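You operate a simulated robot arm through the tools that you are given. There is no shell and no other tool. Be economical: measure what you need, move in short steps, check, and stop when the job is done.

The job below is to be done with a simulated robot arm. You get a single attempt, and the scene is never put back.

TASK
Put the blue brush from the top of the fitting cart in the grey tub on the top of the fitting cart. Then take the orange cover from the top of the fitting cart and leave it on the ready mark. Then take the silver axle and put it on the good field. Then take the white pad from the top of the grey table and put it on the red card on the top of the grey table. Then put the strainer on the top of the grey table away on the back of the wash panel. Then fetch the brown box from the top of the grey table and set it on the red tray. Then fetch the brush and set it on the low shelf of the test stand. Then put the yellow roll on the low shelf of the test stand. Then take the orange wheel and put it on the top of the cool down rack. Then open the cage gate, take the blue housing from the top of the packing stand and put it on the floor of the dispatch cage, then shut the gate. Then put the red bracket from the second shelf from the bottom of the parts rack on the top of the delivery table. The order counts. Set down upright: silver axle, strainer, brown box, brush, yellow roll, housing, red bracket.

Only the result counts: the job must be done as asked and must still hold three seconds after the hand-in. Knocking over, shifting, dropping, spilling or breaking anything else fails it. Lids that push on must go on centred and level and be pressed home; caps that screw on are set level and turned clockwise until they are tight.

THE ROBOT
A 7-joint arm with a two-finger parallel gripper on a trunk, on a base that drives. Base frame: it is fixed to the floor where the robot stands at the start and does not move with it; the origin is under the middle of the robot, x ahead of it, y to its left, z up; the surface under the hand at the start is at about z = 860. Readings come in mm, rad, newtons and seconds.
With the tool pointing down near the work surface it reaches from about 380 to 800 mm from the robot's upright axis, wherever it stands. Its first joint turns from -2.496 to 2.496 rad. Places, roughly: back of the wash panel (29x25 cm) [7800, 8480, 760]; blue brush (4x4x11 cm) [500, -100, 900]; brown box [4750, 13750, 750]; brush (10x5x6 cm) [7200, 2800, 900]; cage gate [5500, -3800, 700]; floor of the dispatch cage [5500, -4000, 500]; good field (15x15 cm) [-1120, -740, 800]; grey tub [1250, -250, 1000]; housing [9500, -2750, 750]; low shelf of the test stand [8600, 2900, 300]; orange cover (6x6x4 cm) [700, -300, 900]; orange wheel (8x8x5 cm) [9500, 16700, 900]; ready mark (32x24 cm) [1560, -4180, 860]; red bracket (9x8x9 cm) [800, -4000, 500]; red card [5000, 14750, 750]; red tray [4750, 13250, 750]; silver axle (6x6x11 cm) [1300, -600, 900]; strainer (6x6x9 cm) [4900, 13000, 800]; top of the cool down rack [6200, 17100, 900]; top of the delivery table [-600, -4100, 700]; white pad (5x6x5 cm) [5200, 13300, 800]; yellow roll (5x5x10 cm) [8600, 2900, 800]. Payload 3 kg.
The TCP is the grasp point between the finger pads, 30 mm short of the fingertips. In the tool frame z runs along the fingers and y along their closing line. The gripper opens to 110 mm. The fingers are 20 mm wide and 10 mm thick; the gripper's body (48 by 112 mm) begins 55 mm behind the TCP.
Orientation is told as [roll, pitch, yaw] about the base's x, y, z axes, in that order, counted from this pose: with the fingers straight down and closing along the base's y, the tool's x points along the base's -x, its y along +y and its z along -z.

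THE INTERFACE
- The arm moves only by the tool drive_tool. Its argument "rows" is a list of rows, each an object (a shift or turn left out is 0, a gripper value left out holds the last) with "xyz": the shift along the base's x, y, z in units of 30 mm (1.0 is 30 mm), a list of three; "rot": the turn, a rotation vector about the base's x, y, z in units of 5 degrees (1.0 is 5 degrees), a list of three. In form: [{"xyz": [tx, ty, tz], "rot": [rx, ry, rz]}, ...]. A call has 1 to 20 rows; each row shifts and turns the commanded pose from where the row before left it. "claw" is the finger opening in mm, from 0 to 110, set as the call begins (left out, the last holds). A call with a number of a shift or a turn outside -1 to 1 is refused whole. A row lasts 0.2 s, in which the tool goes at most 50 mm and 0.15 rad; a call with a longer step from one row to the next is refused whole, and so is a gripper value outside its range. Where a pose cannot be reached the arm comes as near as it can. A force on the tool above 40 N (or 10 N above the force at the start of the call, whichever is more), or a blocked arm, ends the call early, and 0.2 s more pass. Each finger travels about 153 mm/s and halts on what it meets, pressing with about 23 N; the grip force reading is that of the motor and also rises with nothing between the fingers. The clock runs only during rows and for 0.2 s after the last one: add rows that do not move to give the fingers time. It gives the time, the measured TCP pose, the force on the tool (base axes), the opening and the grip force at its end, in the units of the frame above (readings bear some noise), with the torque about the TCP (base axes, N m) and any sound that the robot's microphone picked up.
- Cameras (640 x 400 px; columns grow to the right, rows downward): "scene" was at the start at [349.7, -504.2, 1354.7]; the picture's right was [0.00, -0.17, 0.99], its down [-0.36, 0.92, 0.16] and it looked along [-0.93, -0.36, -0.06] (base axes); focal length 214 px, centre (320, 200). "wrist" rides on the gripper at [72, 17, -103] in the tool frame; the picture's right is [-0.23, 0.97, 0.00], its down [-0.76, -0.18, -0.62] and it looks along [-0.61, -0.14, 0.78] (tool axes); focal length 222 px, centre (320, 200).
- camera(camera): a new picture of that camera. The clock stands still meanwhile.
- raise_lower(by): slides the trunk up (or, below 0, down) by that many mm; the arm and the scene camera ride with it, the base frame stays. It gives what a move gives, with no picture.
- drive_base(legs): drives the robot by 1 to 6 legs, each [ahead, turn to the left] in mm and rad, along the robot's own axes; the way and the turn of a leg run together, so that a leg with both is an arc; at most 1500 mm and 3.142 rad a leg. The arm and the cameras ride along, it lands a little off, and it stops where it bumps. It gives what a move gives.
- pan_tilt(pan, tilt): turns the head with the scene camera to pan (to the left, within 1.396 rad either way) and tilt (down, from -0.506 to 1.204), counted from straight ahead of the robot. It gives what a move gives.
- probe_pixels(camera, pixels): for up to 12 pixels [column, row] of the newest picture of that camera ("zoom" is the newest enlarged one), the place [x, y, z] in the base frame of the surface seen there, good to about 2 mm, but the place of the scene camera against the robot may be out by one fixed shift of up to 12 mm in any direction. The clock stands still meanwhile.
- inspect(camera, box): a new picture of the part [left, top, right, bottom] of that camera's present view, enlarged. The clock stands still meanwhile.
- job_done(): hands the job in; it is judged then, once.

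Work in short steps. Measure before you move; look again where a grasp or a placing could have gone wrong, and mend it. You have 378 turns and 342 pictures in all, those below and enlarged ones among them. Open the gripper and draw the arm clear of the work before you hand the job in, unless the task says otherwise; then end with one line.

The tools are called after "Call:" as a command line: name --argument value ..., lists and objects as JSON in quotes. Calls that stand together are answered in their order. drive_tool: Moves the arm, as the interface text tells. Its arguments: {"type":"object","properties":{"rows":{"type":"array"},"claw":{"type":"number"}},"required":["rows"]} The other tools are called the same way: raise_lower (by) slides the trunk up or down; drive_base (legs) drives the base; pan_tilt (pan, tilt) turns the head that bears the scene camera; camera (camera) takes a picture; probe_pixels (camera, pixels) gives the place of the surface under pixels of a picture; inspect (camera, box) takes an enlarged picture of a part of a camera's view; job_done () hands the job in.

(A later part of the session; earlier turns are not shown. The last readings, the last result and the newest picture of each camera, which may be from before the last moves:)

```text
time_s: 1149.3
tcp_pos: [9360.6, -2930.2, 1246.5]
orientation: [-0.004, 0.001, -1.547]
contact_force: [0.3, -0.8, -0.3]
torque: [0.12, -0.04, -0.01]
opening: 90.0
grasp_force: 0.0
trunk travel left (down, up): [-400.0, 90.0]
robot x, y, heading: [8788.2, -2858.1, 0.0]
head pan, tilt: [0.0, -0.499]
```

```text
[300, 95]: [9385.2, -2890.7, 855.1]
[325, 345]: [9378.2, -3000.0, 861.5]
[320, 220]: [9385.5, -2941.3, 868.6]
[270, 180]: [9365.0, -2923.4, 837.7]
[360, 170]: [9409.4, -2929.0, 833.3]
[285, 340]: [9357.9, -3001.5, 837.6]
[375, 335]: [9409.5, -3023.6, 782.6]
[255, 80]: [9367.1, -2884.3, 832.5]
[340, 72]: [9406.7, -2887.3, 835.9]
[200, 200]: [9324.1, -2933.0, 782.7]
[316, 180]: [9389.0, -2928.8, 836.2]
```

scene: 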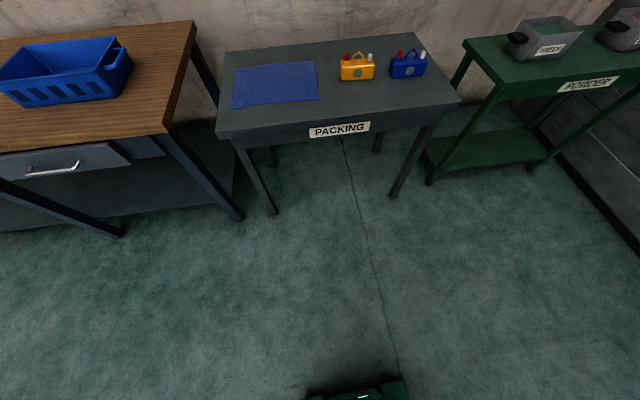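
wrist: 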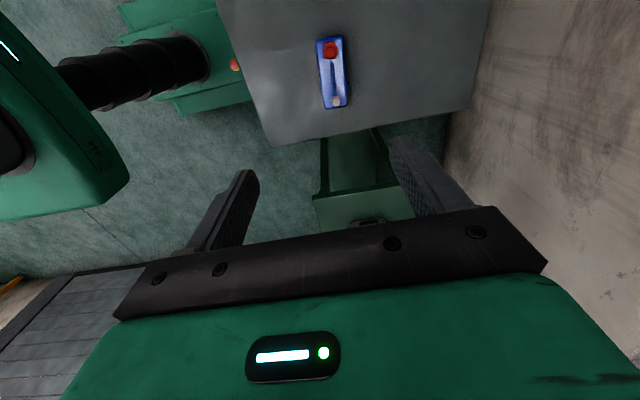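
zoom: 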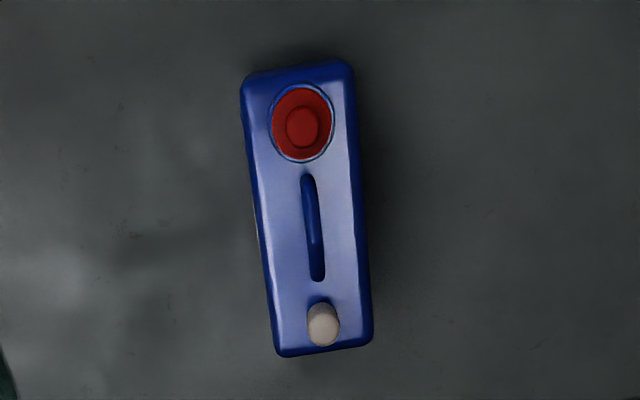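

Housing centre ≈ (9384,-2944), top of body z 837 (handle to ~870), turned ≈-3.4°. I align (yaw -4.8°), centre, and descend to z≈920.

Call:
drive_tool --rows '[{"xyz": [0.39, -0.23, 0], "rot": [0, 0, -0.48]}, {"xyz": [0.39, -0.23, 0], "rot": [0, 0, -0.48]}, {"xyz": [0, 0, -1]}, {"xyz": [0, 0, -1]}, {"xyz": [0, 0, -1]}, {"xyz": [0, 0, -1]}, {"xyz": [0, 0, -1]}, {"xyz": [0, 0, -1]}, {"xyz": [0, 0, -1]}, {"xyz": [0, 0, -1]}, {"xyz": [0, 0, -1]}, {"xyz": [0, 0, -1]}, {"xyz": [0, 0, -0.8]}, {}]'

Call:
camera --camera "wrist"

```text
time_s: 1152.3
tcp_pos: [9384.3, -2946.0, 921.6]
orientation: [-0.002, 0.002, -1.63]
contact_force: [0.0, -0.2, 0.7]
torque: [0.0, -0.01, -0.01]
opening: 90.1
grasp_force: 0.0
trunk travel left (down, up): [-400.0, 90.0]
robot x, y, heading: [8789.6, -2858.6, 0.001]
head pan, tilt: [0.0, -0.499]
```

```text
125 pictures are left
```

wrist: 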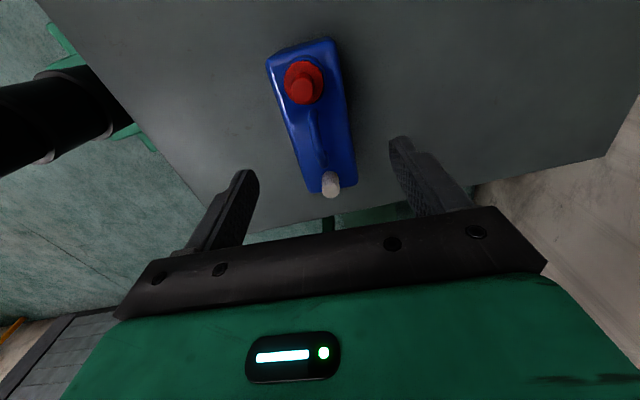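

I descend to TCP ≈ 823, close on the body and lift.

Call:
drive_tool --rows '[{"xyz": [0, 0, -0.9]}, {"xyz": [0, 0, -0.9]}, {"xyz": [0, 0, -0.9]}, {"xyz": [0, 0, -0.55]}, {}]'

Call:
drive_tool --rows '[{}, {}, {}, {}]' --claw 0

Call:
drive_tool --rows '[{"xyz": [0, 0, 0.3]}, {"xyz": [0, 0, 0.6]}, {"xyz": [0, 0, 0.9]}, {"xyz": [0, 0, 0.9]}, {"xyz": [0, 0, 0.9]}, {"xyz": [0, 0, 0.9]}, {"xyz": [0, 0, 0.9]}, {"xyz": [0, 0, 0.9]}, {"xyz": [0, 0, 0.9]}, {"xyz": [0, 0, 0.9]}, {"xyz": [0, 0, 0.9]}, {"xyz": [0, 0, 0.9]}]'

Call:
camera --camera "wrist"

```text
time_s: 1153.5
tcp_pos: [9383.0, -2944.7, 823.7]
orientation: [-0.004, 0.0, -1.632]
contact_force: [0.2, -0.5, 0.0]
torque: [-0.02, 0.04, 0.02]
opening: 90.1
grasp_force: 0.1
trunk travel left (down, up): [-400.0, 90.0]
robot x, y, heading: [8785.8, -2863.0, 0.002]
head pan, tilt: [0.0, -0.499]
```

```text
time_s: 1154.5
tcp_pos: [9384.7, -2945.4, 825.5]
orientation: [-0.005, 0.0, -1.63]
contact_force: [-0.9, -0.4, 0.8]
torque: [0.09, -0.06, 0.02]
opening: 56.0
grasp_force: 22.6
trunk travel left (down, up): [-400.0, 90.0]
robot x, y, heading: [8789.6, -2858.1, -0.0]
head pan, tilt: [0.0, -0.499]
```

```text
time_s: 1157.1
tcp_pos: [9382.7, -2943.7, 1120.9]
orientation: [-0.006, 0.0, -1.629]
contact_force: [0.3, -0.6, -5.5]
torque: [0.05, 0.01, 0.02]
opening: 56.0
grasp_force: 23.5
trunk travel left (down, up): [-400.0, 90.0]
robot x, y, heading: [8789.3, -2863.4, -0.001]
head pan, tilt: [0.0, -0.499]
```

```text
124 pictures are left
```

wrist: 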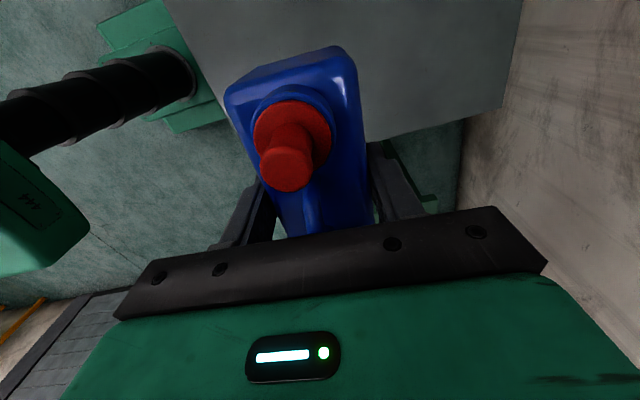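

Housing held upright. I draw the hand in and reverse west along y≈-2860 (no big turn needed), then turn south in small steps at x≈5300.

Call:
drive_tool --rows '[{"xyz": [-0.9, 0.3, 0.4]}, {"xyz": [-0.9, 0.3, 0.4]}, {"xyz": [-0.9, 0.3, 0.4]}, {"xyz": [-0.9, 0.3, 0.4]}, {"xyz": [-0.9, 0.3, 0.4]}, {"xyz": [-0.9, 0.3, 0.4]}]'

Call:
drive_base --legs '[[-1200, 0], [-1200, 0], [-1100, 0]]'

Call:
pan_tilt --pan 0 --tilt -0.4

Call:
camera --camera "scene"

```text
time_s: 1158.5
tcp_pos: [9221.2, -2888.9, 1194.3]
orientation: [-0.004, 0.0, -1.629]
contact_force: [0.6, 0.6, -5.3]
torque: [0.0, -0.01, -0.01]
opening: 55.8
grasp_force: 23.3
trunk travel left (down, up): [-400.0, 90.0]
robot x, y, heading: [8788.1, -2860.9, 0.002]
head pan, tilt: [0.0, -0.499]
```

```text
time_s: 1175.5
tcp_pos: [5719.4, -2902.8, 1193.7]
orientation: [-0.004, 0.0, -1.627]
contact_force: [-0.4, 0.9, -5.8]
torque: [-0.01, 0.05, -0.04]
opening: 55.8
grasp_force: 22.6
trunk travel left (down, up): [-400.0, 90.0]
robot x, y, heading: [5285.6, -2875.0, 0.004]
head pan, tilt: [0.0, -0.499]
```

```text
time_s: 1176.2
tcp_pos: [5719.0, -2902.0, 1194.4]
orientation: [-0.006, 0.001, -1.628]
contact_force: [-0.3, -0.7, -5.1]
torque: [0.0, -0.02, -0.01]
opening: 56.1
grasp_force: 22.5
trunk travel left (down, up): [-400.0, 90.0]
robot x, y, heading: [5284.5, -2877.5, -0.0]
head pan, tilt: [0.0, -0.4]
```

```text
123 pictures are left
```

scene: 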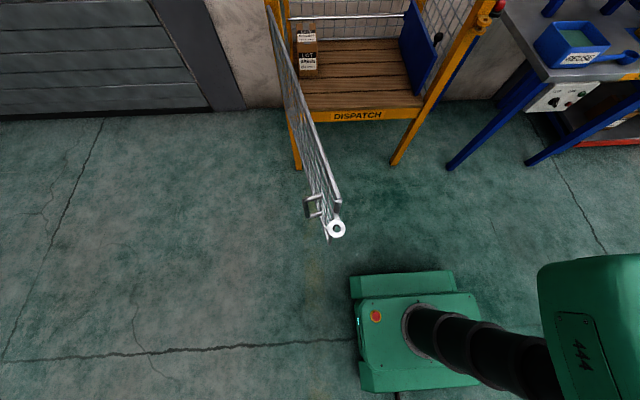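

Gate stands ~75° open. I turn right in small steps to face the cage.

Call:
drive_base --legs '[[0, -0.4], [0, -0.4], [0, -0.4], [0, -0.37]]'

Call:
camera --camera "wrist"

```text
time_s: 1181.3
tcp_pos: [5279.6, -3315.4, 1194.8]
orientation: [-0.005, 0.0, 3.136]
contact_force: [-2.0, -0.1, -6.1]
torque: [0.01, -0.07, 0.02]
opening: 55.8
grasp_force: 22.5
trunk travel left (down, up): [-400.0, 90.0]
robot x, y, heading: [5336.2, -2875.9, -1.543]
head pan, tilt: [0.0, -0.4]
stopped in leg 4: the robot was blocked; the commanded pose is now the measured one
```

```text
122 pictures are left
```

wrist: 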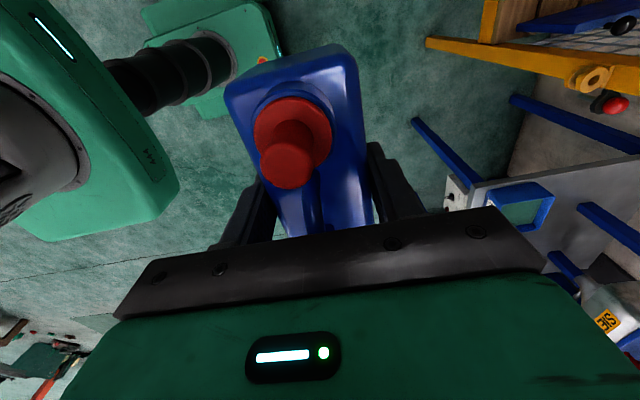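

Still held. I drive forward 430 mm toward the cage opening and look in.

Call:
drive_base --legs '[[420, -0.02]]'

Call:
drive_tool --rows '[{"xyz": [0.9, -0.9, 0]}, {"xyz": [0.9, -0.9, 0]}, {"xyz": [0.9, -0.9, 0]}, {"xyz": [0.9, -0.9, 0]}, {"xyz": [0.9, -0.9, 0]}, {"xyz": [0.5, -0.9, 0]}]'

Call:
pan_tilt --pan 0 --tilt 0

Call:
camera --camera "scene"

```text
time_s: 1183.9
tcp_pos: [5276.7, -3739.3, 1195.9]
orientation: [-0.003, 0.002, 3.113]
contact_force: [0.3, -0.6, -4.9]
torque: [-0.02, 0.0, 0.0]
opening: 55.9
grasp_force: 22.8
trunk travel left (down, up): [-400.0, 90.0]
robot x, y, heading: [5344.4, -3301.6, -1.569]
head pan, tilt: [0.0, -0.4]
```

```text
time_s: 1185.3
tcp_pos: [5428.5, -3901.5, 1194.7]
orientation: [-0.003, -0.002, 3.118]
contact_force: [0.4, -0.5, -5.5]
torque: [0.0, 0.0, -0.01]
opening: 56.0
grasp_force: 22.5
trunk travel left (down, up): [-400.0, 90.0]
robot x, y, heading: [5343.2, -3302.2, -1.568]
head pan, tilt: [0.0, -0.4]
```

```text
time_s: 1186.2
tcp_pos: [5427.5, -3901.2, 1196.4]
orientation: [-0.006, 0.001, 3.114]
contact_force: [-0.4, 0.1, -4.9]
torque: [-0.03, 0.01, -0.05]
opening: 55.7
grasp_force: 23.5
trunk travel left (down, up): [-400.0, 90.0]
robot x, y, heading: [5345.3, -3299.4, -1.565]
head pan, tilt: [0.0, 0.0]
```

```text
121 pictures are left
```

scene: 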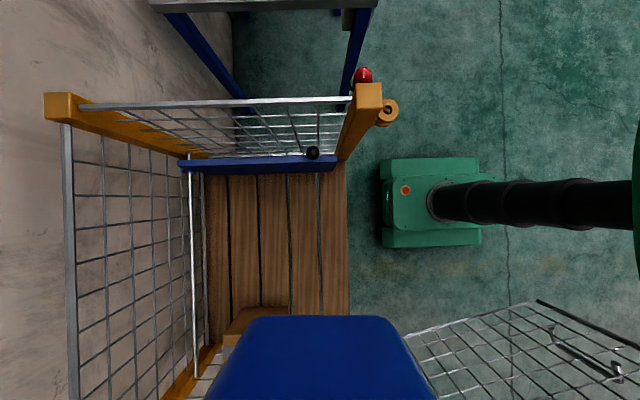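

I probe the cage floor, the blue board and the brown box for free space.

Call:
probe_pixels --camera "scene" --pixels '[[280, 220], [215, 200], [340, 200], [340, 300], [250, 165], [245, 310], [270, 305], [215, 320], [300, 290], [195, 200], [420, 340]]'

```text
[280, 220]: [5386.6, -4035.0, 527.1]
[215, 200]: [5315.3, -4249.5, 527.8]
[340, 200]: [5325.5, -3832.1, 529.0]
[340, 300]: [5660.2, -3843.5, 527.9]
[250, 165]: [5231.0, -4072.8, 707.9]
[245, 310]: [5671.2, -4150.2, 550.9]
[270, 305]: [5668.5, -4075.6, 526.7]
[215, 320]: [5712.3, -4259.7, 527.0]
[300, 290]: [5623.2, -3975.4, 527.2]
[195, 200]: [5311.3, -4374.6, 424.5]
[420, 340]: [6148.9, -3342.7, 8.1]
```

Floor z≈521, free between x 5245 and 5665. I centre over (5450,-3990) and lower the trunk 350 mm, then check.

Call:
drive_tool --rows '[{"xyz": [0.24, -0.98, -0.5]}, {"xyz": [0.24, -0.98, -0.5]}, {"xyz": [0.24, -0.98, -0.5]}, {"xyz": [0, 0, -1]}, {"xyz": [0, 0, -1]}]'

Call:
raise_lower --by -350

Call:
camera --camera "wrist"

Call:
camera --camera "scene"

```text
time_s: 1187.3
tcp_pos: [5448.8, -3989.1, 1089.2]
orientation: [-0.004, 0.0, 3.113]
contact_force: [1.1, -0.7, -5.4]
torque: [-0.02, 0.01, -0.01]
opening: 56.0
grasp_force: 22.9
trunk travel left (down, up): [-400.0, 90.0]
robot x, y, heading: [5342.5, -3295.0, -1.564]
head pan, tilt: [0.0, 0.0]
```

```text
time_s: 1190.8
tcp_pos: [5448.6, -3988.7, 741.9]
orientation: [-0.004, 0.001, 3.113]
contact_force: [-0.1, -0.1, -5.1]
torque: [-0.01, -0.01, -0.01]
opening: 55.8
grasp_force: 23.2
trunk travel left (down, up): [-50.0, 440.0]
robot x, y, heading: [5343.0, -3301.7, -1.566]
head pan, tilt: [0.0, 0.0]
```

```text
120 pictures are left
```

wrist: 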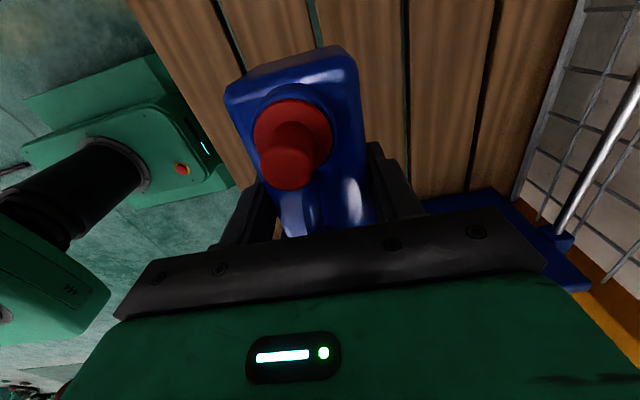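

```text
119 pictures are left
```

scene: 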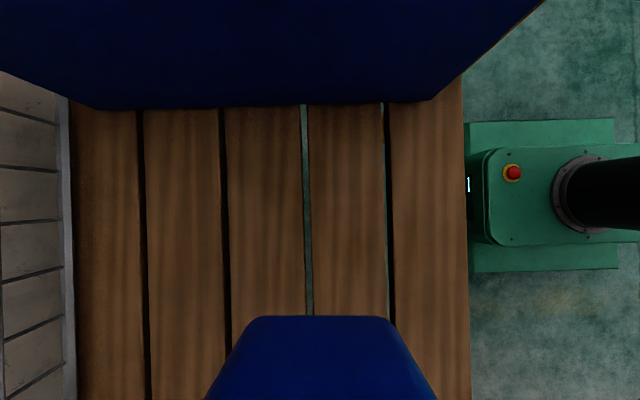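

Clear. I lower to just above the floor, then step to contact.

Call:
drive_tool --rows '[{"xyz": [0, 0, -0.9]}, {"xyz": [0, 0, -0.9]}, {"xyz": [0, 0, -0.9]}, {"xyz": [0, 0, -0.9]}, {"xyz": [0, 0, -0.9]}, {"xyz": [0, 0, -0.8]}, {"xyz": [0, 0, -0.3]}, {}]'

Call:
drive_tool --rows '[{"xyz": [0, 0, -0.1]}, {}]'

Call:
drive_tool --rows '[{"xyz": [0, 0, -0.06]}, {}]'

```text
time_s: 1192.6
tcp_pos: [5447.9, -3989.8, 571.5]
orientation: [-0.003, 0.0, 3.112]
contact_force: [-0.2, 0.2, -5.0]
torque: [-0.02, 0.04, 0.0]
opening: 55.9
grasp_force: 22.2
trunk travel left (down, up): [-50.0, 440.0]
robot x, y, heading: [5342.8, -3301.0, -1.569]
head pan, tilt: [0.0, 0.0]
```

```text
time_s: 1193.2
tcp_pos: [5448.3, -3989.2, 570.0]
orientation: [-0.001, -0.001, 3.114]
contact_force: [0.4, 0.7, -5.1]
torque: [-0.01, 0.02, -0.02]
opening: 55.9
grasp_force: 23.1
trunk travel left (down, up): [-50.0, 440.0]
robot x, y, heading: [5344.8, -3300.9, -1.57]
head pan, tilt: [0.0, 0.0]
```

```text
time_s: 1193.8
tcp_pos: [5448.3, -3989.9, 567.0]
orientation: [-0.004, 0.0, 3.113]
contact_force: [-0.1, -0.7, -4.8]
torque: [0.0, 0.01, -0.04]
opening: 56.2
grasp_force: 23.3
trunk travel left (down, up): [-50.0, 440.0]
robot x, y, heading: [5342.4, -3299.7, -1.565]
head pan, tilt: [0.0, 0.0]
```

Call:
drive_tool --rows '[{"xyz": [0, 0, -0.06]}, {}]'

Call:
drive_tool --rows '[{"xyz": [0, 0, -0.05]}, {}]'

Call:
drive_tool --rows '[{"xyz": [0, 0, -0.05]}, {}]'

```text
time_s: 1194.4
tcp_pos: [5448.9, -3989.8, 566.0]
orientation: [-0.003, 0.0, 3.114]
contact_force: [0.2, 0.7, -5.3]
torque: [-0.01, -0.03, -0.03]
opening: 55.7
grasp_force: 23.2
trunk travel left (down, up): [-50.0, 440.0]
robot x, y, heading: [5342.6, -3306.5, -1.563]
head pan, tilt: [0.0, 0.0]
```

```text
time_s: 1195.0
tcp_pos: [5448.5, -3989.8, 565.4]
orientation: [-0.003, 0.0, 3.114]
contact_force: [0.2, 0.4, -4.5]
torque: [-0.02, 0.0, -0.01]
opening: 55.9
grasp_force: 23.0
trunk travel left (down, up): [-50.0, 440.0]
robot x, y, heading: [5345.7, -3306.1, -1.567]
head pan, tilt: [0.0, 0.0]
```

```text
time_s: 1195.6
tcp_pos: [5447.8, -3989.9, 564.0]
orientation: [-0.002, 0.001, 3.112]
contact_force: [-0.8, 1.5, 7.9]
torque: [-0.24, 0.59, -0.11]
opening: 56.0
grasp_force: 23.2
trunk travel left (down, up): [-50.0, 440.0]
robot x, y, heading: [5344.3, -3302.6, -1.567]
head pan, tilt: [0.0, 0.0]
```

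Contact. I release and lift clear.

Call:
drive_tool --rows '[{}, {}, {}]' --claw 95

Call:
drive_tool --rows '[{"xyz": [0, 0, 0.5]}, {"xyz": [0, 0, 0.8]}, {"xyz": [0, 0, 0.9]}, {"xyz": [0, 0, 0.9]}, {"xyz": [0, 0, 0.9]}, {"xyz": [0, 0, 0.9]}, {"xyz": [0, 0, 0.9]}, {"xyz": [0, 0, 0.9]}]'

Call:
raise_lower --by 350

Call:
camera --camera "wrist"

```text
time_s: 1196.4
tcp_pos: [5448.0, -3988.2, 563.3]
orientation: [-0.003, 0.002, 3.113]
contact_force: [-0.5, 1.2, 0.3]
torque: [-0.03, -0.03, 0.01]
opening: 95.2
grasp_force: 0.1
trunk travel left (down, up): [-50.0, 440.0]
robot x, y, heading: [5344.5, -3301.5, -1.565]
head pan, tilt: [0.0, 0.0]
```

```text
time_s: 1198.2
tcp_pos: [5449.0, -3988.5, 765.3]
orientation: [0.0, 0.001, 3.112]
contact_force: [-0.6, 0.1, -0.5]
torque: [0.03, 0.01, -0.02]
opening: 95.0
grasp_force: 0.0
trunk travel left (down, up): [-50.0, 440.0]
robot x, y, heading: [5342.9, -3303.5, -1.569]
head pan, tilt: [0.0, 0.0]
```

```text
time_s: 1201.6
tcp_pos: [5449.1, -3987.8, 1114.4]
orientation: [-0.003, 0.0, 3.114]
contact_force: [0.3, 0.2, -0.1]
torque: [0.02, 0.0, 0.0]
opening: 94.8
grasp_force: 0.0
trunk travel left (down, up): [-400.0, 90.0]
robot x, y, heading: [5346.6, -3300.7, -1.569]
head pan, tilt: [0.0, 0.0]
```

```text
118 pictures are left
```

wrist: 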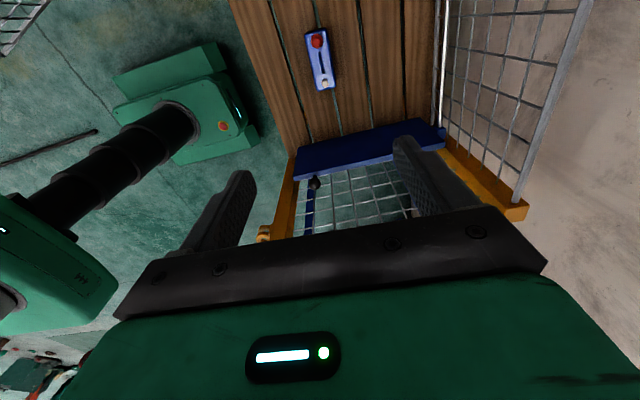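

The housing stands in the cage. To shut the gate I must stand clear of its sweep: I draw the hand back and reverse 500 mm.

Call:
drive_tool --rows '[{"xyz": [0, 0.9, 0.2]}, {"xyz": [0, 0.9, 0.2]}, {"xyz": [0, 0.9, 0.2]}, {"xyz": [0, 0.9, 0.2]}, {"xyz": [0, 0.9, 0]}, {"xyz": [0, 0.9, 0]}, {"xyz": [0, 0.9, 0]}, {"xyz": [0, 0.9, 0]}, {"xyz": [0, 0.9, 0]}]' --claw 0

Call:
drive_base --legs '[[-500, 0]]'

Call:
pan_tilt --pan -0.5 --tilt 0

Call:
camera --camera "scene"

```text
time_s: 1203.6
tcp_pos: [5447.8, -3743.7, 1139.2]
orientation: [-0.004, 0.001, 3.112]
contact_force: [-0.3, 1.1, 0.0]
torque: [0.01, -0.02, 0.01]
opening: 0.0
grasp_force: 23.4
trunk travel left (down, up): [-400.0, 90.0]
robot x, y, heading: [5345.5, -3301.7, -1.565]
head pan, tilt: [0.0, 0.0]
```

```text
time_s: 1206.5
tcp_pos: [5447.7, -3243.5, 1139.1]
orientation: [-0.003, -0.001, 3.115]
contact_force: [0.1, 0.4, -0.2]
torque: [0.01, 0.03, 0.01]
opening: 0.0
grasp_force: 22.8
trunk travel left (down, up): [-400.0, 90.0]
robot x, y, heading: [5341.3, -2799.2, -1.561]
head pan, tilt: [0.0, 0.0]
```

```text
time_s: 1207.5
tcp_pos: [5445.1, -3243.0, 1139.9]
orientation: [-0.004, -0.001, 3.115]
contact_force: [-0.1, 0.2, -0.4]
torque: [0.02, 0.01, 0.01]
opening: 0.1
grasp_force: 22.9
trunk travel left (down, up): [-400.0, 90.0]
robot x, y, heading: [5344.6, -2799.9, -1.574]
head pan, tilt: [-0.499, 0.0]
```

```text
117 pictures are left
```

scene: 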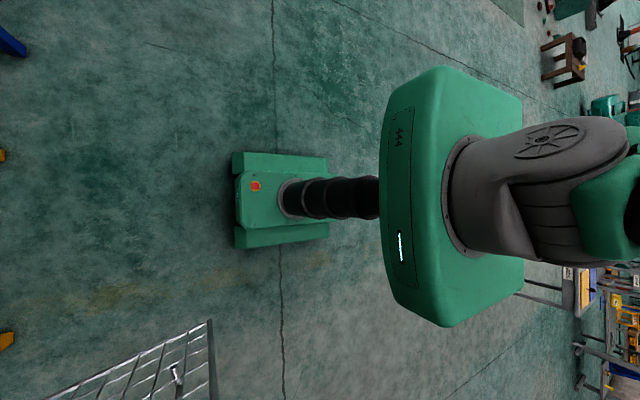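

I probe the gate's free edge and top rail.

Call:
pan_tilt --pan 0.6 --tilt 0

Call:
camera --camera "scene"

```text
time_s: 1208.8
tcp_pos: [5446.4, -3242.7, 1139.2]
orientation: [-0.002, 0.002, 3.113]
contact_force: [-0.5, -0.4, 0.0]
torque: [-0.03, 0.01, 0.02]
opening: 0.1
grasp_force: 23.0
trunk travel left (down, up): [-400.0, 90.0]
robot x, y, heading: [5345.0, -2798.9, -1.566]
head pan, tilt: [0.6, 0.0]
```

```text
116 pictures are left
```

scene: 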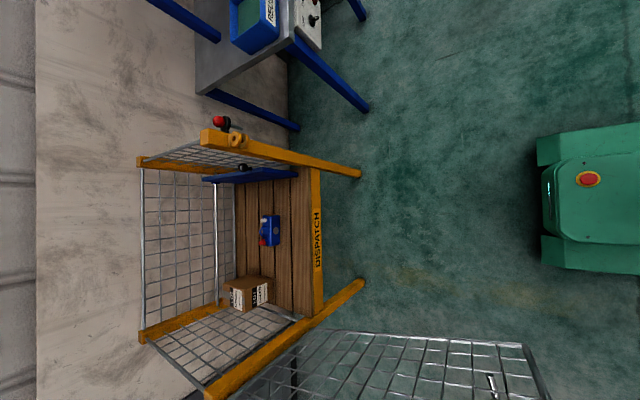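

Call:
probe_pixels --camera "scene" --pixels '[[526, 346], [545, 392], [492, 385], [320, 333], [420, 338], [535, 370]]'

```text
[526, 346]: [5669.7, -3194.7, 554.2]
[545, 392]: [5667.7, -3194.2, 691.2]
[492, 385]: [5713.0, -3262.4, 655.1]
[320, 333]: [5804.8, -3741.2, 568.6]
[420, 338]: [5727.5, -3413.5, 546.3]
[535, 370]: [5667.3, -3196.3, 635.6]
```

The gate (602 mm long, hinge near (5800,-3781)) stands at ~103°. I turn the hand back square and carry it over the gate's top to its outer (east) side.

Call:
drive_tool --rows '[{"xyz": [0.61, -0.1, 0], "rot": [0, 0, 1]}, {"xyz": [0.61, -0.1, 0], "rot": [0, 0, 1]}, {"xyz": [0.61, -0.1, 0], "rot": [0, 0, 1]}, {"xyz": [0.61, -0.1, 0], "rot": [0, 0, 1]}, {"xyz": [0.61, -0.1, 0], "rot": [0, 0, 1]}, {"xyz": [0.61, -0.1, 0], "rot": [0, 0, 1]}, {"xyz": [0.61, -0.2, 0], "rot": [0, 0, 1]}, {"xyz": [0.61, -0.2, 0], "rot": [0, 0, 1]}, {"xyz": [0.61, -0.2, 0], "rot": [0, 0, 1]}, {"xyz": [0.61, -0.2, 0], "rot": [0, 0, 1]}, {"xyz": [0.61, -0.2, 0], "rot": [0, 0, 1]}, {"xyz": [0.61, -0.2, 0], "rot": [0, 0, 1]}, {"xyz": [0.61, -0.3, 0], "rot": [0, 0, 1]}, {"xyz": [0.61, -0.3, 0], "rot": [0, 0, 1]}, {"xyz": [0.61, -0.3, 0], "rot": [0, 0, 1]}, {"xyz": [0.61, -0.3, 0], "rot": [0, 0, 1]}, {"xyz": [0.61, -0.3, 0], "rot": [0, 0, 1]}, {"xyz": [0.61, -0.3, 0], "rot": [0, 0, 1]}, {}]'

Call:
camera --camera "wrist"

```text
time_s: 1212.8
tcp_pos: [5775.9, -3351.9, 1141.4]
orientation: [-0.002, 0.003, -1.597]
contact_force: [-0.2, -0.3, 0.0]
torque: [0.02, -0.02, 0.01]
opening: 0.0
grasp_force: 22.9
trunk travel left (down, up): [-400.0, 90.0]
robot x, y, heading: [5344.4, -2799.2, -1.568]
head pan, tilt: [0.6, 0.0]
```

```text
115 pictures are left
```

wrist: 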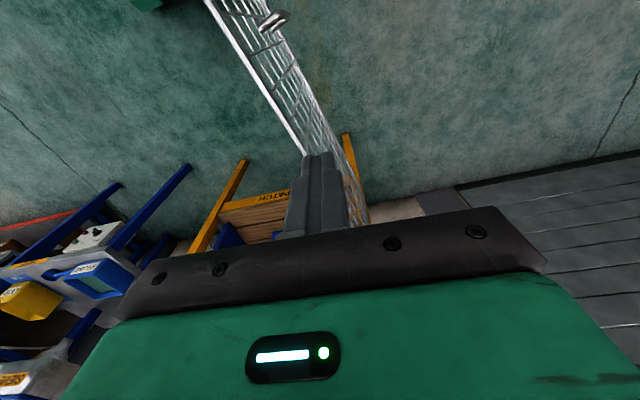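

By geometry the fingers are ~75 mm east of the gate. I descend to z≈875 and check.

Call:
drive_tool --rows '[{"xyz": [0, 0, -1]}, {"xyz": [0, 0, -1]}, {"xyz": [0, 0, -1]}, {"xyz": [0, 0, -1]}, {"xyz": [0, 0, -1]}, {"xyz": [0, 0, -1]}, {"xyz": [0, 0, -1]}, {"xyz": [0, 0, -1]}, {"xyz": [0, 0, -0.9]}]'

Call:
camera --camera "wrist"

```text
time_s: 1214.8
tcp_pos: [5758.3, -3352.0, 894.4]
orientation: [-0.003, 0.002, -1.598]
contact_force: [-0.1, 0.5, 0.5]
torque: [0.01, 0.01, -0.04]
opening: 0.0
grasp_force: 22.7
out of reach, approached as far as the arm can: row 8, 9
trunk travel left (down, up): [-400.0, 90.0]
robot x, y, heading: [5344.5, -2801.9, -1.57]
head pan, tilt: [0.6, 0.0]
```

```text
114 pictures are left
```

wrist: 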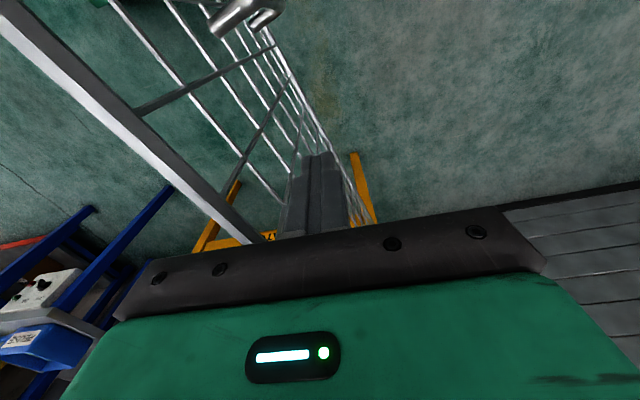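

The fingers are on the outer side, below the rail's top. I push the gate along its arc toward closed (to ≈145° first).

Call:
drive_tool --rows '[{"xyz": [-0.58, -0.14, 0]}, {"xyz": [-0.58, -0.14, 0]}, {"xyz": [-0.84, -0.21, 0]}, {"xyz": [-0.84, -0.21, 0]}, {"xyz": [-0.81, -0.31, 0]}, {"xyz": [-0.81, -0.31, 0]}, {"xyz": [-0.77, -0.41, 0]}, {"xyz": [-0.77, -0.41, 0]}, {"xyz": [-0.71, -0.5, 0]}, {"xyz": [-0.71, -0.5, 0]}, {"xyz": [-0.65, -0.58, 0]}, {"xyz": [-0.65, -0.58, 0]}, {"xyz": [-0.57, -0.66, 0]}, {"xyz": [-0.57, -0.66, 0]}, {}]'

Call:
camera --camera "wrist"

```text
time_s: 1218.0
tcp_pos: [5458.2, -3491.0, 902.2]
orientation: [-0.006, -0.003, -1.6]
contact_force: [-0.2, 0.5, 0.0]
torque: [0.0, -0.03, 0.0]
opening: 0.2
grasp_force: 23.1
out of reach, approached as far as the arm can: row 13, 14
trunk travel left (down, up): [-400.0, 90.0]
robot x, y, heading: [5348.5, -2801.7, -1.571]
head pan, tilt: [0.6, 0.0]
```

```text
113 pictures are left
```

wrist: 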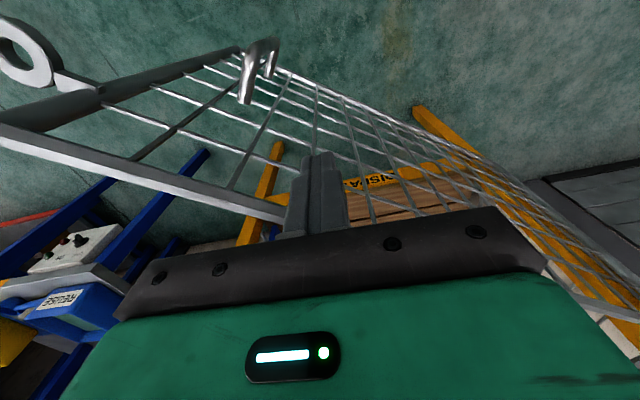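

Gate now ≈140°. I drive forward 200 mm, pushing it further shut with the hand held.

Call:
drive_base --legs '[[200, 0]]'

Call:
camera --camera "wrist"

```text
time_s: 1219.6
tcp_pos: [5459.0, -3689.1, 902.2]
orientation: [-0.006, -0.005, -1.599]
contact_force: [0.5, -0.3, 0.9]
torque: [-0.02, -0.02, 0.0]
opening: 0.0
grasp_force: 23.2
trunk travel left (down, up): [-400.0, 90.0]
robot x, y, heading: [5343.8, -2995.7, -1.567]
head pan, tilt: [0.6, 0.0]
```

```text
112 pictures are left
```

wrist: 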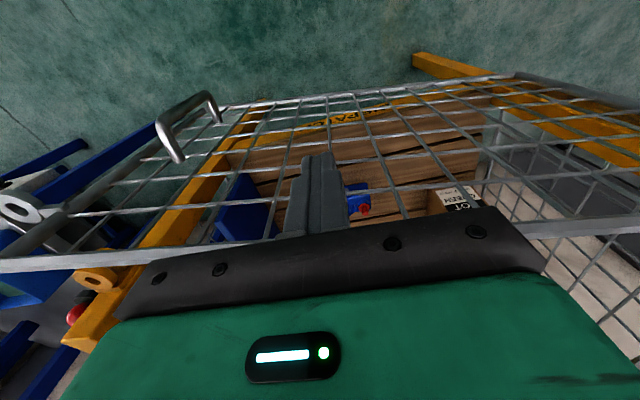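

Nearly shut. I advance 50 mm more, then press gently with the arm.

Call:
drive_base --legs '[[50, 0]]'

Call:
drive_tool --rows '[{"xyz": [0, -0.2, 0]}, {"xyz": [0, -0.2, 0]}, {"xyz": [0, -0.2, 0]}, {}]'

Call:
camera --camera "wrist"

```text
time_s: 1220.5
tcp_pos: [5459.8, -3739.8, 903.4]
orientation: [-0.006, -0.003, -1.602]
contact_force: [0.0, 0.2, 0.8]
torque: [-0.03, -0.01, -0.03]
opening: 0.0
grasp_force: 22.4
trunk travel left (down, up): [-400.0, 90.0]
robot x, y, heading: [5345.2, -3049.6, -1.566]
head pan, tilt: [0.6, 0.0]
```

```text
time_s: 1221.5
tcp_pos: [5459.4, -3740.4, 902.7]
orientation: [-0.004, -0.004, -1.602]
contact_force: [-0.1, -0.8, 0.5]
torque: [0.01, 0.0, -0.01]
opening: 0.0
grasp_force: 22.5
out of reach, approached as far as the arm can: row 1, 2, 3
trunk travel left (down, up): [-400.0, 90.0]
robot x, y, heading: [5347.9, -3049.7, -1.567]
head pan, tilt: [0.6, 0.0]
```

```text
111 pictures are left
```

wrist: 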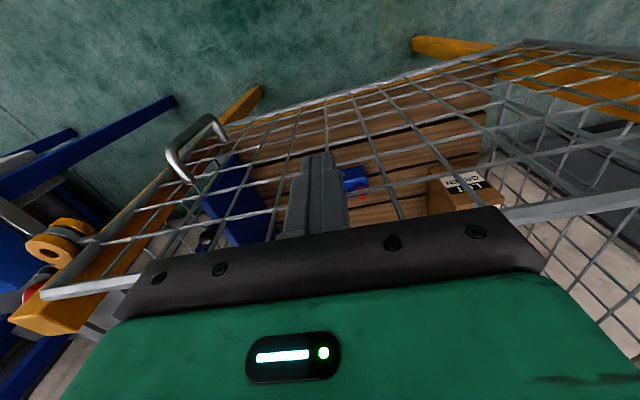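

The ring is entering between the latch rings. I press on with two small forward drives.

Call:
drive_base --legs '[[20, 0]]'

Call:
drive_base --legs '[[15, 0]]'

Call:
camera --camera "wrist"

```text
time_s: 1222.3
tcp_pos: [5460.4, -3760.0, 904.4]
orientation: [-0.005, -0.003, -1.6]
contact_force: [0.5, 0.1, -0.3]
torque: [-0.01, 0.04, -0.01]
opening: 0.1
grasp_force: 22.8
trunk travel left (down, up): [-400.0, 90.0]
robot x, y, heading: [5342.5, -3071.7, -1.564]
head pan, tilt: [0.6, 0.0]
```

```text
time_s: 1223.6
tcp_pos: [5460.4, -3770.3, 904.8]
orientation: [-0.007, 0.007, -1.598]
contact_force: [-3.2, 15.0, 2.0]
torque: [-0.15, -0.05, 0.15]
opening: 0.0
grasp_force: 23.4
trunk travel left (down, up): [-400.0, 90.0]
robot x, y, heading: [5342.4, -3088.6, -1.57]
head pan, tilt: [0.6, 0.0]
stopped in leg 1: the force on the tool passed its limit at 41 N (the readings are from after the stop); the commanded pose is now the measured one
```

```text
110 pictures are left
```

wrist: 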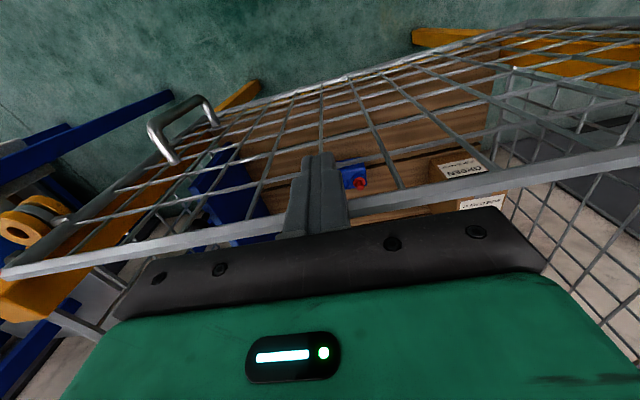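

Firm stop reached: the gate is against its stop. I back off and check that it stays shut.

Call:
drive_base --legs '[[-150, 0]]'

Call:
drive_tool --rows '[{"xyz": [0, 0.6, 0.9]}, {"xyz": [0, 0.9, 0.9]}, {"xyz": [0, 0.9, 0.9]}, {"xyz": [0, 0.9, 0.9]}, {"xyz": [0, 0.9, 0.9]}, {"xyz": [0, 0.9, 0.9]}, {"xyz": [0, 0.9, 0.9]}, {"xyz": [0, 0.9, 0.9]}, {"xyz": [0, 0.9, 0.9]}, {"xyz": [0, 0.9, 0.9]}]'

Call:
pan_tilt --pan 0 --tilt -0.4

Call:
camera --camera "scene"

```text
time_s: 1225.0
tcp_pos: [5460.4, -3620.8, 904.4]
orientation: [-0.008, 0.003, -1.598]
contact_force: [-0.1, -0.8, -0.2]
torque: [0.01, 0.0, 0.0]
opening: 0.0
grasp_force: 23.0
trunk travel left (down, up): [-400.0, 90.0]
robot x, y, heading: [5345.6, -2934.0, -1.564]
head pan, tilt: [0.6, 0.0]
```

```text
time_s: 1227.2
tcp_pos: [5461.7, -3358.3, 1174.7]
orientation: [-0.007, 0.005, -1.598]
contact_force: [0.4, 0.3, -0.9]
torque: [0.04, 0.03, -0.01]
opening: 0.0
grasp_force: 23.5
trunk travel left (down, up): [-400.0, 90.0]
robot x, y, heading: [5341.8, -2933.6, -1.566]
head pan, tilt: [0.6, 0.0]
```

```text
time_s: 1228.2
tcp_pos: [5461.5, -3358.9, 1174.9]
orientation: [-0.008, 0.005, -1.597]
contact_force: [-0.9, 0.3, 0.6]
torque: [-0.01, 0.01, 0.01]
opening: 0.0
grasp_force: 22.9
trunk travel left (down, up): [-400.0, 90.0]
robot x, y, heading: [5342.7, -2935.4, -1.572]
head pan, tilt: [0.0, -0.4]
```

```text
109 pictures are left
```

scene: 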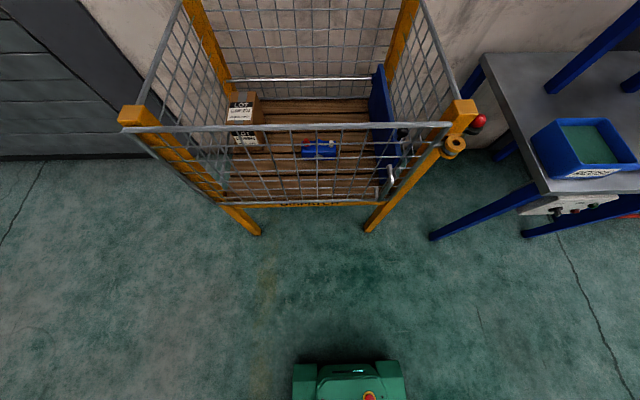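

Call:
inspect --camera "scene" --box '[370, 80, 500, 190]'

Call:
probe_pixels --camera "scene" --pixels '[[440, 124], [300, 126], [180, 128], [448, 126], [320, 150], [310, 146]]'

Call:
inspect --camera "scene" --box '[260, 110, 380, 190]'

```text
3.64 times, centred on (435, 135) of scene
```

zoom: 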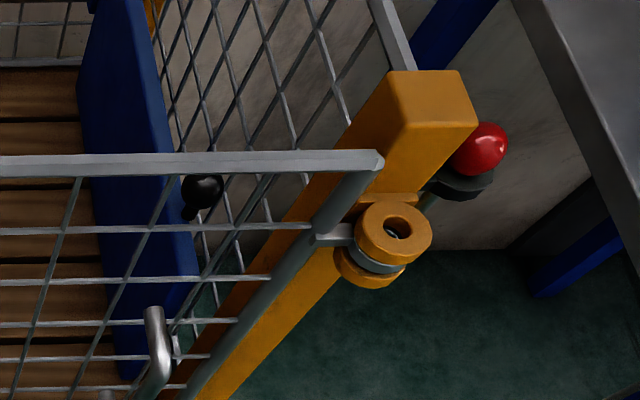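

```text
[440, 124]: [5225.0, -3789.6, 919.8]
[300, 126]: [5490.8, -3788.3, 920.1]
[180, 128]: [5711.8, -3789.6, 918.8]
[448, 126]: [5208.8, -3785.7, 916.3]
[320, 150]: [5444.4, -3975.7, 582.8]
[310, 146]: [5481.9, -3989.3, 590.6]
```

```text
5.00 times, centred on (320, 150) of scene
```

zoom: 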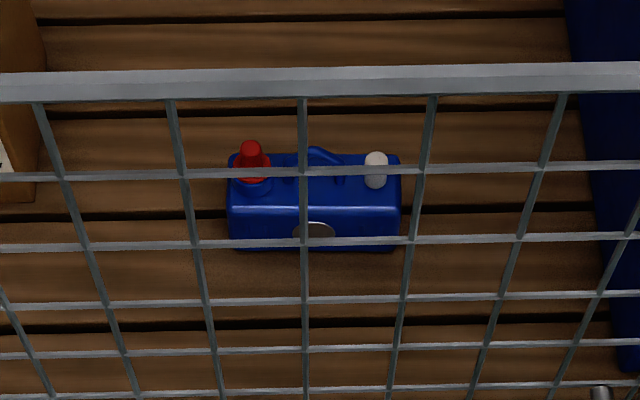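

The gate is shut as before and the housing stands inside. Last item: the red bracket in the parts rack near (800,-4000). I turn west in small steps and drive there.

Call:
drive_base --legs '[[0, -0.5], [0, -0.5], [0, -0.57], [1500, 0], [1500, 0], [1000, 0]]'

```text
time_s: 1233.3
tcp_pos: [4913.0, -3059.4, 1176.0]
orientation: [-0.011, 0.006, 3.139]
contact_force: [-0.7, 1.0, 0.7]
torque: [-0.1, -0.03, 0.0]
opening: 0.0
grasp_force: 23.1
trunk travel left (down, up): [-400.0, 90.0]
robot x, y, heading: [5335.7, -2986.4, -3.12]
head pan, tilt: [0.0, -0.4]
stopped in leg 3: the robot was blocked; the commanded pose is now the measured one
```

Call:
drive_base --legs '[[0, -0.02], [1500, 0], [1500, 0], [1000, 0]]'

Call:
pan_tilt --pan 1.0 --tilt -0.3

Call:
camera --camera "scene"

```text
time_s: 1253.0
tcp_pos: [905.8, -3045.0, 1176.1]
orientation: [-0.007, 0.006, 3.121]
contact_force: [0.8, 0.2, 0.8]
torque: [-0.04, -0.01, 0.01]
opening: 0.1
grasp_force: 23.2
trunk travel left (down, up): [-400.0, 90.0]
robot x, y, heading: [1333.5, -2980.8, 3.138]
head pan, tilt: [0.0, -0.4]
```

```text
time_s: 1254.2
tcp_pos: [905.6, -3044.3, 1176.5]
orientation: [-0.009, 0.004, 3.12]
contact_force: [-0.4, 0.4, -1.1]
torque: [-0.03, -0.03, 0.01]
opening: 0.3
grasp_force: 22.3
trunk travel left (down, up): [-400.0, 90.0]
robot x, y, heading: [1329.7, -2978.7, 3.137]
head pan, tilt: [1.0, -0.3]
```

```text
106 pictures are left
```

scene: 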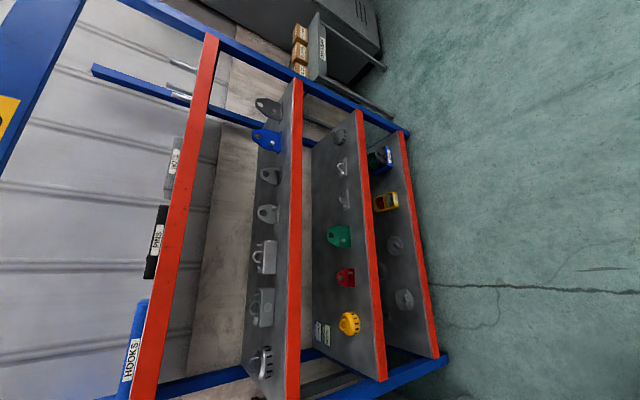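

The red bracket is on the second shelf at (345,277). I zoom and probe shelf geometry.

Call:
inspect --camera "scene" --box '[290, 190, 440, 390]'

Call:
probe_pixels --camera "scene" --pixels '[[347, 278], [340, 270], [352, 285], [338, 284], [370, 280], [375, 330], [355, 255], [293, 270], [300, 150], [340, 235], [348, 322], [425, 290]]'

```text
2.00 times, centred on (365, 290) of scene
```

zoom: 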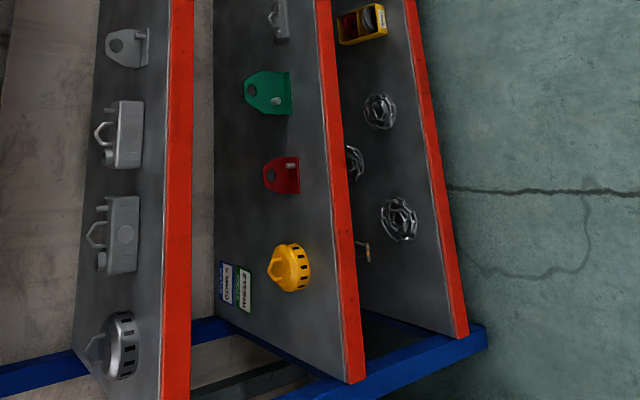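

```text
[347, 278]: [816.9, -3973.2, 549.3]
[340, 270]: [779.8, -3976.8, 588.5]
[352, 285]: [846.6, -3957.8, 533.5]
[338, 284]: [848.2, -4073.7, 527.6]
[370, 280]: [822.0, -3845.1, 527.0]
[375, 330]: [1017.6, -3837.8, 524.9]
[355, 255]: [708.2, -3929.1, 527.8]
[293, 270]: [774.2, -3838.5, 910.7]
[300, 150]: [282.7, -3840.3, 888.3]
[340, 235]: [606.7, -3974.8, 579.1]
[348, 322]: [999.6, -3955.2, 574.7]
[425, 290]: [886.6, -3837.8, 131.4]
```

Shelf 2 top z≈521, front lip y≈-3834; shelf 3 is ~350 mm above. I'll use the 45° tilt again. I position the robot at x≈810 facing the rack.

Call:
drive_base --legs '[[515, 0], [0, 0.5], [0, 0.5], [0, 0.57]]'

Call:
pan_tilt --pan 0 --tilt -0.506

Call:
camera --camera "scene"

```text
time_s: 1262.2
tcp_pos: [883.3, -3405.4, 1178.3]
orientation: [-0.007, 0.004, -1.593]
contact_force: [0.5, -0.1, -1.1]
torque: [0.0, 0.08, 0.02]
opening: 0.0
grasp_force: 23.2
trunk travel left (down, up): [-400.0, 90.0]
robot x, y, heading: [765.9, -2978.5, -1.595]
head pan, tilt: [1.0, -0.3]
stopped in leg 4: the robot was blocked; the commanded pose is now the measured one
```

```text
time_s: 1263.5
tcp_pos: [881.6, -3404.3, 1178.4]
orientation: [-0.005, 0.005, -1.593]
contact_force: [0.2, -0.2, 0.7]
torque: [-0.01, 0.01, 0.0]
opening: 0.1
grasp_force: 23.0
trunk travel left (down, up): [-400.0, 90.0]
robot x, y, heading: [765.4, -2980.7, -1.597]
head pan, tilt: [0.0, -0.499]
```

```text
104 pictures are left
```

scene: 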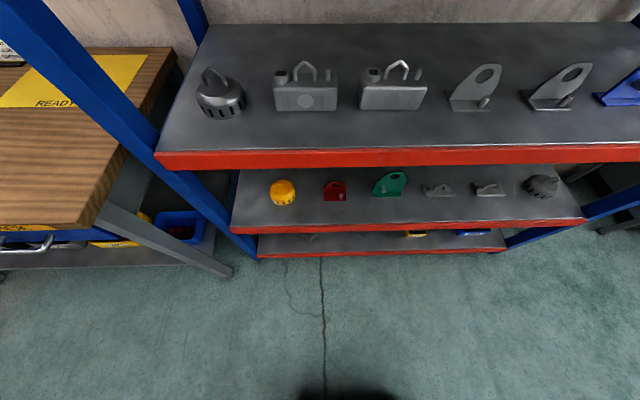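

I lower the trunk 300, extend the hand and tilt it 45° toward the rack, then look at the bracket.

Call:
raise_lower --by -300

Call:
drive_tool --rows '[{"xyz": [-0.4, -0.8, -0.3]}, {"xyz": [-0.4, -0.8, -0.3]}, {"xyz": [-0.4, -0.8, -0.3], "rot": [-1, 0, 0]}, {"xyz": [-0.4, -0.8, -0.3], "rot": [-1, 0, 0]}, {"xyz": [-0.4, -0.8, -0.3], "rot": [-1, 0, 0]}, {"xyz": [-0.4, -0.8, -0.3], "rot": [-1, 0, 0]}, {"xyz": [0, -0.3, -0.3], "rot": [-1, 0, 0]}, {"xyz": [0, 0, -0.3], "rot": [-1, 0, 0]}, {"xyz": [0, 0, -0.3], "rot": [-1, 0, 0]}, {"xyz": [0, 0, -0.3], "rot": [-1, 0, 0]}, {"xyz": [0, 0, -0.3], "rot": [-1, 0, 0]}, {}]' --claw 100

Call:
pan_tilt --pan 0 --tilt 0

Call:
camera --camera "scene"

```text
time_s: 1266.5
tcp_pos: [881.7, -3405.8, 877.4]
orientation: [-0.008, 0.007, -1.594]
contact_force: [0.1, -0.3, 0.1]
torque: [-0.01, 0.0, -0.01]
opening: 0.0
grasp_force: 23.0
trunk travel left (down, up): [-100.0, 390.0]
robot x, y, heading: [762.9, -2976.5, -1.595]
head pan, tilt: [0.0, -0.499]
```

```text
time_s: 1269.1
tcp_pos: [808.9, -3558.6, 778.0]
orientation: [0.018, -0.782, -1.607]
contact_force: [0.1, -0.1, 0.2]
torque: [0.0, 0.01, 0.02]
opening: 100.0
grasp_force: 0.0
trunk travel left (down, up): [-100.0, 390.0]
robot x, y, heading: [763.0, -2978.6, -1.593]
head pan, tilt: [0.0, -0.499]
```

```text
time_s: 1270.0
tcp_pos: [809.7, -3558.4, 778.4]
orientation: [0.018, -0.782, -1.607]
contact_force: [0.2, -0.4, 0.0]
torque: [-0.02, 0.01, -0.04]
opening: 100.1
grasp_force: 0.1
trunk travel left (down, up): [-100.0, 390.0]
robot x, y, heading: [769.4, -2975.7, -1.592]
head pan, tilt: [0.0, 0.0]
```

```text
103 pictures are left
```

scene: 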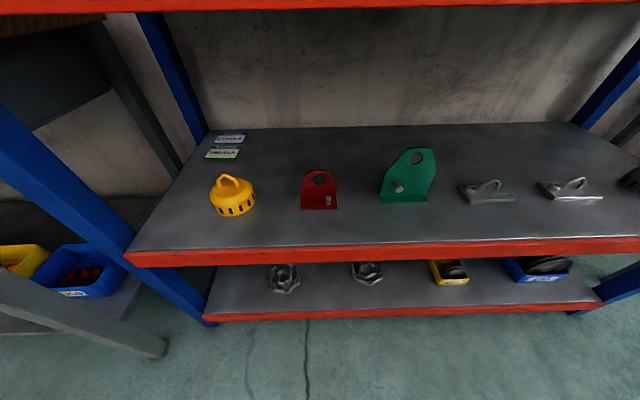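

Call:
inspect --camera "scene" --box '[270, 140, 380, 240]'

Call:
probe_pixels --camera "scene" --pixels '[[303, 207], [335, 207], [303, 190], [336, 190], [320, 175], [328, 200], [310, 205], [318, 190], [320, 215], [310, 178], [328, 178]]'

```text
4.00 times, centred on (325, 190) of scene
```

zoom: 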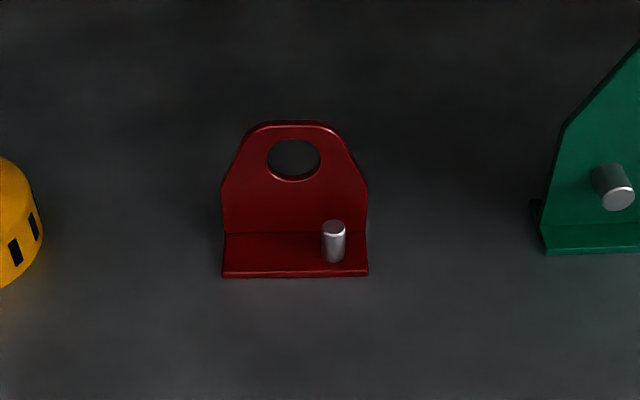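

```text
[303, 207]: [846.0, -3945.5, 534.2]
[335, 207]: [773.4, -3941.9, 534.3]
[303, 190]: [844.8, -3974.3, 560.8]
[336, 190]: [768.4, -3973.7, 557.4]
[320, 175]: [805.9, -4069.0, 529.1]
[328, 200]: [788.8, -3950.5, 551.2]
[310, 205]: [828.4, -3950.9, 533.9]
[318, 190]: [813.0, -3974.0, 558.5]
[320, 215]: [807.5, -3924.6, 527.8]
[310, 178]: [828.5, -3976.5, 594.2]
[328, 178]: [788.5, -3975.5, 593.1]
```

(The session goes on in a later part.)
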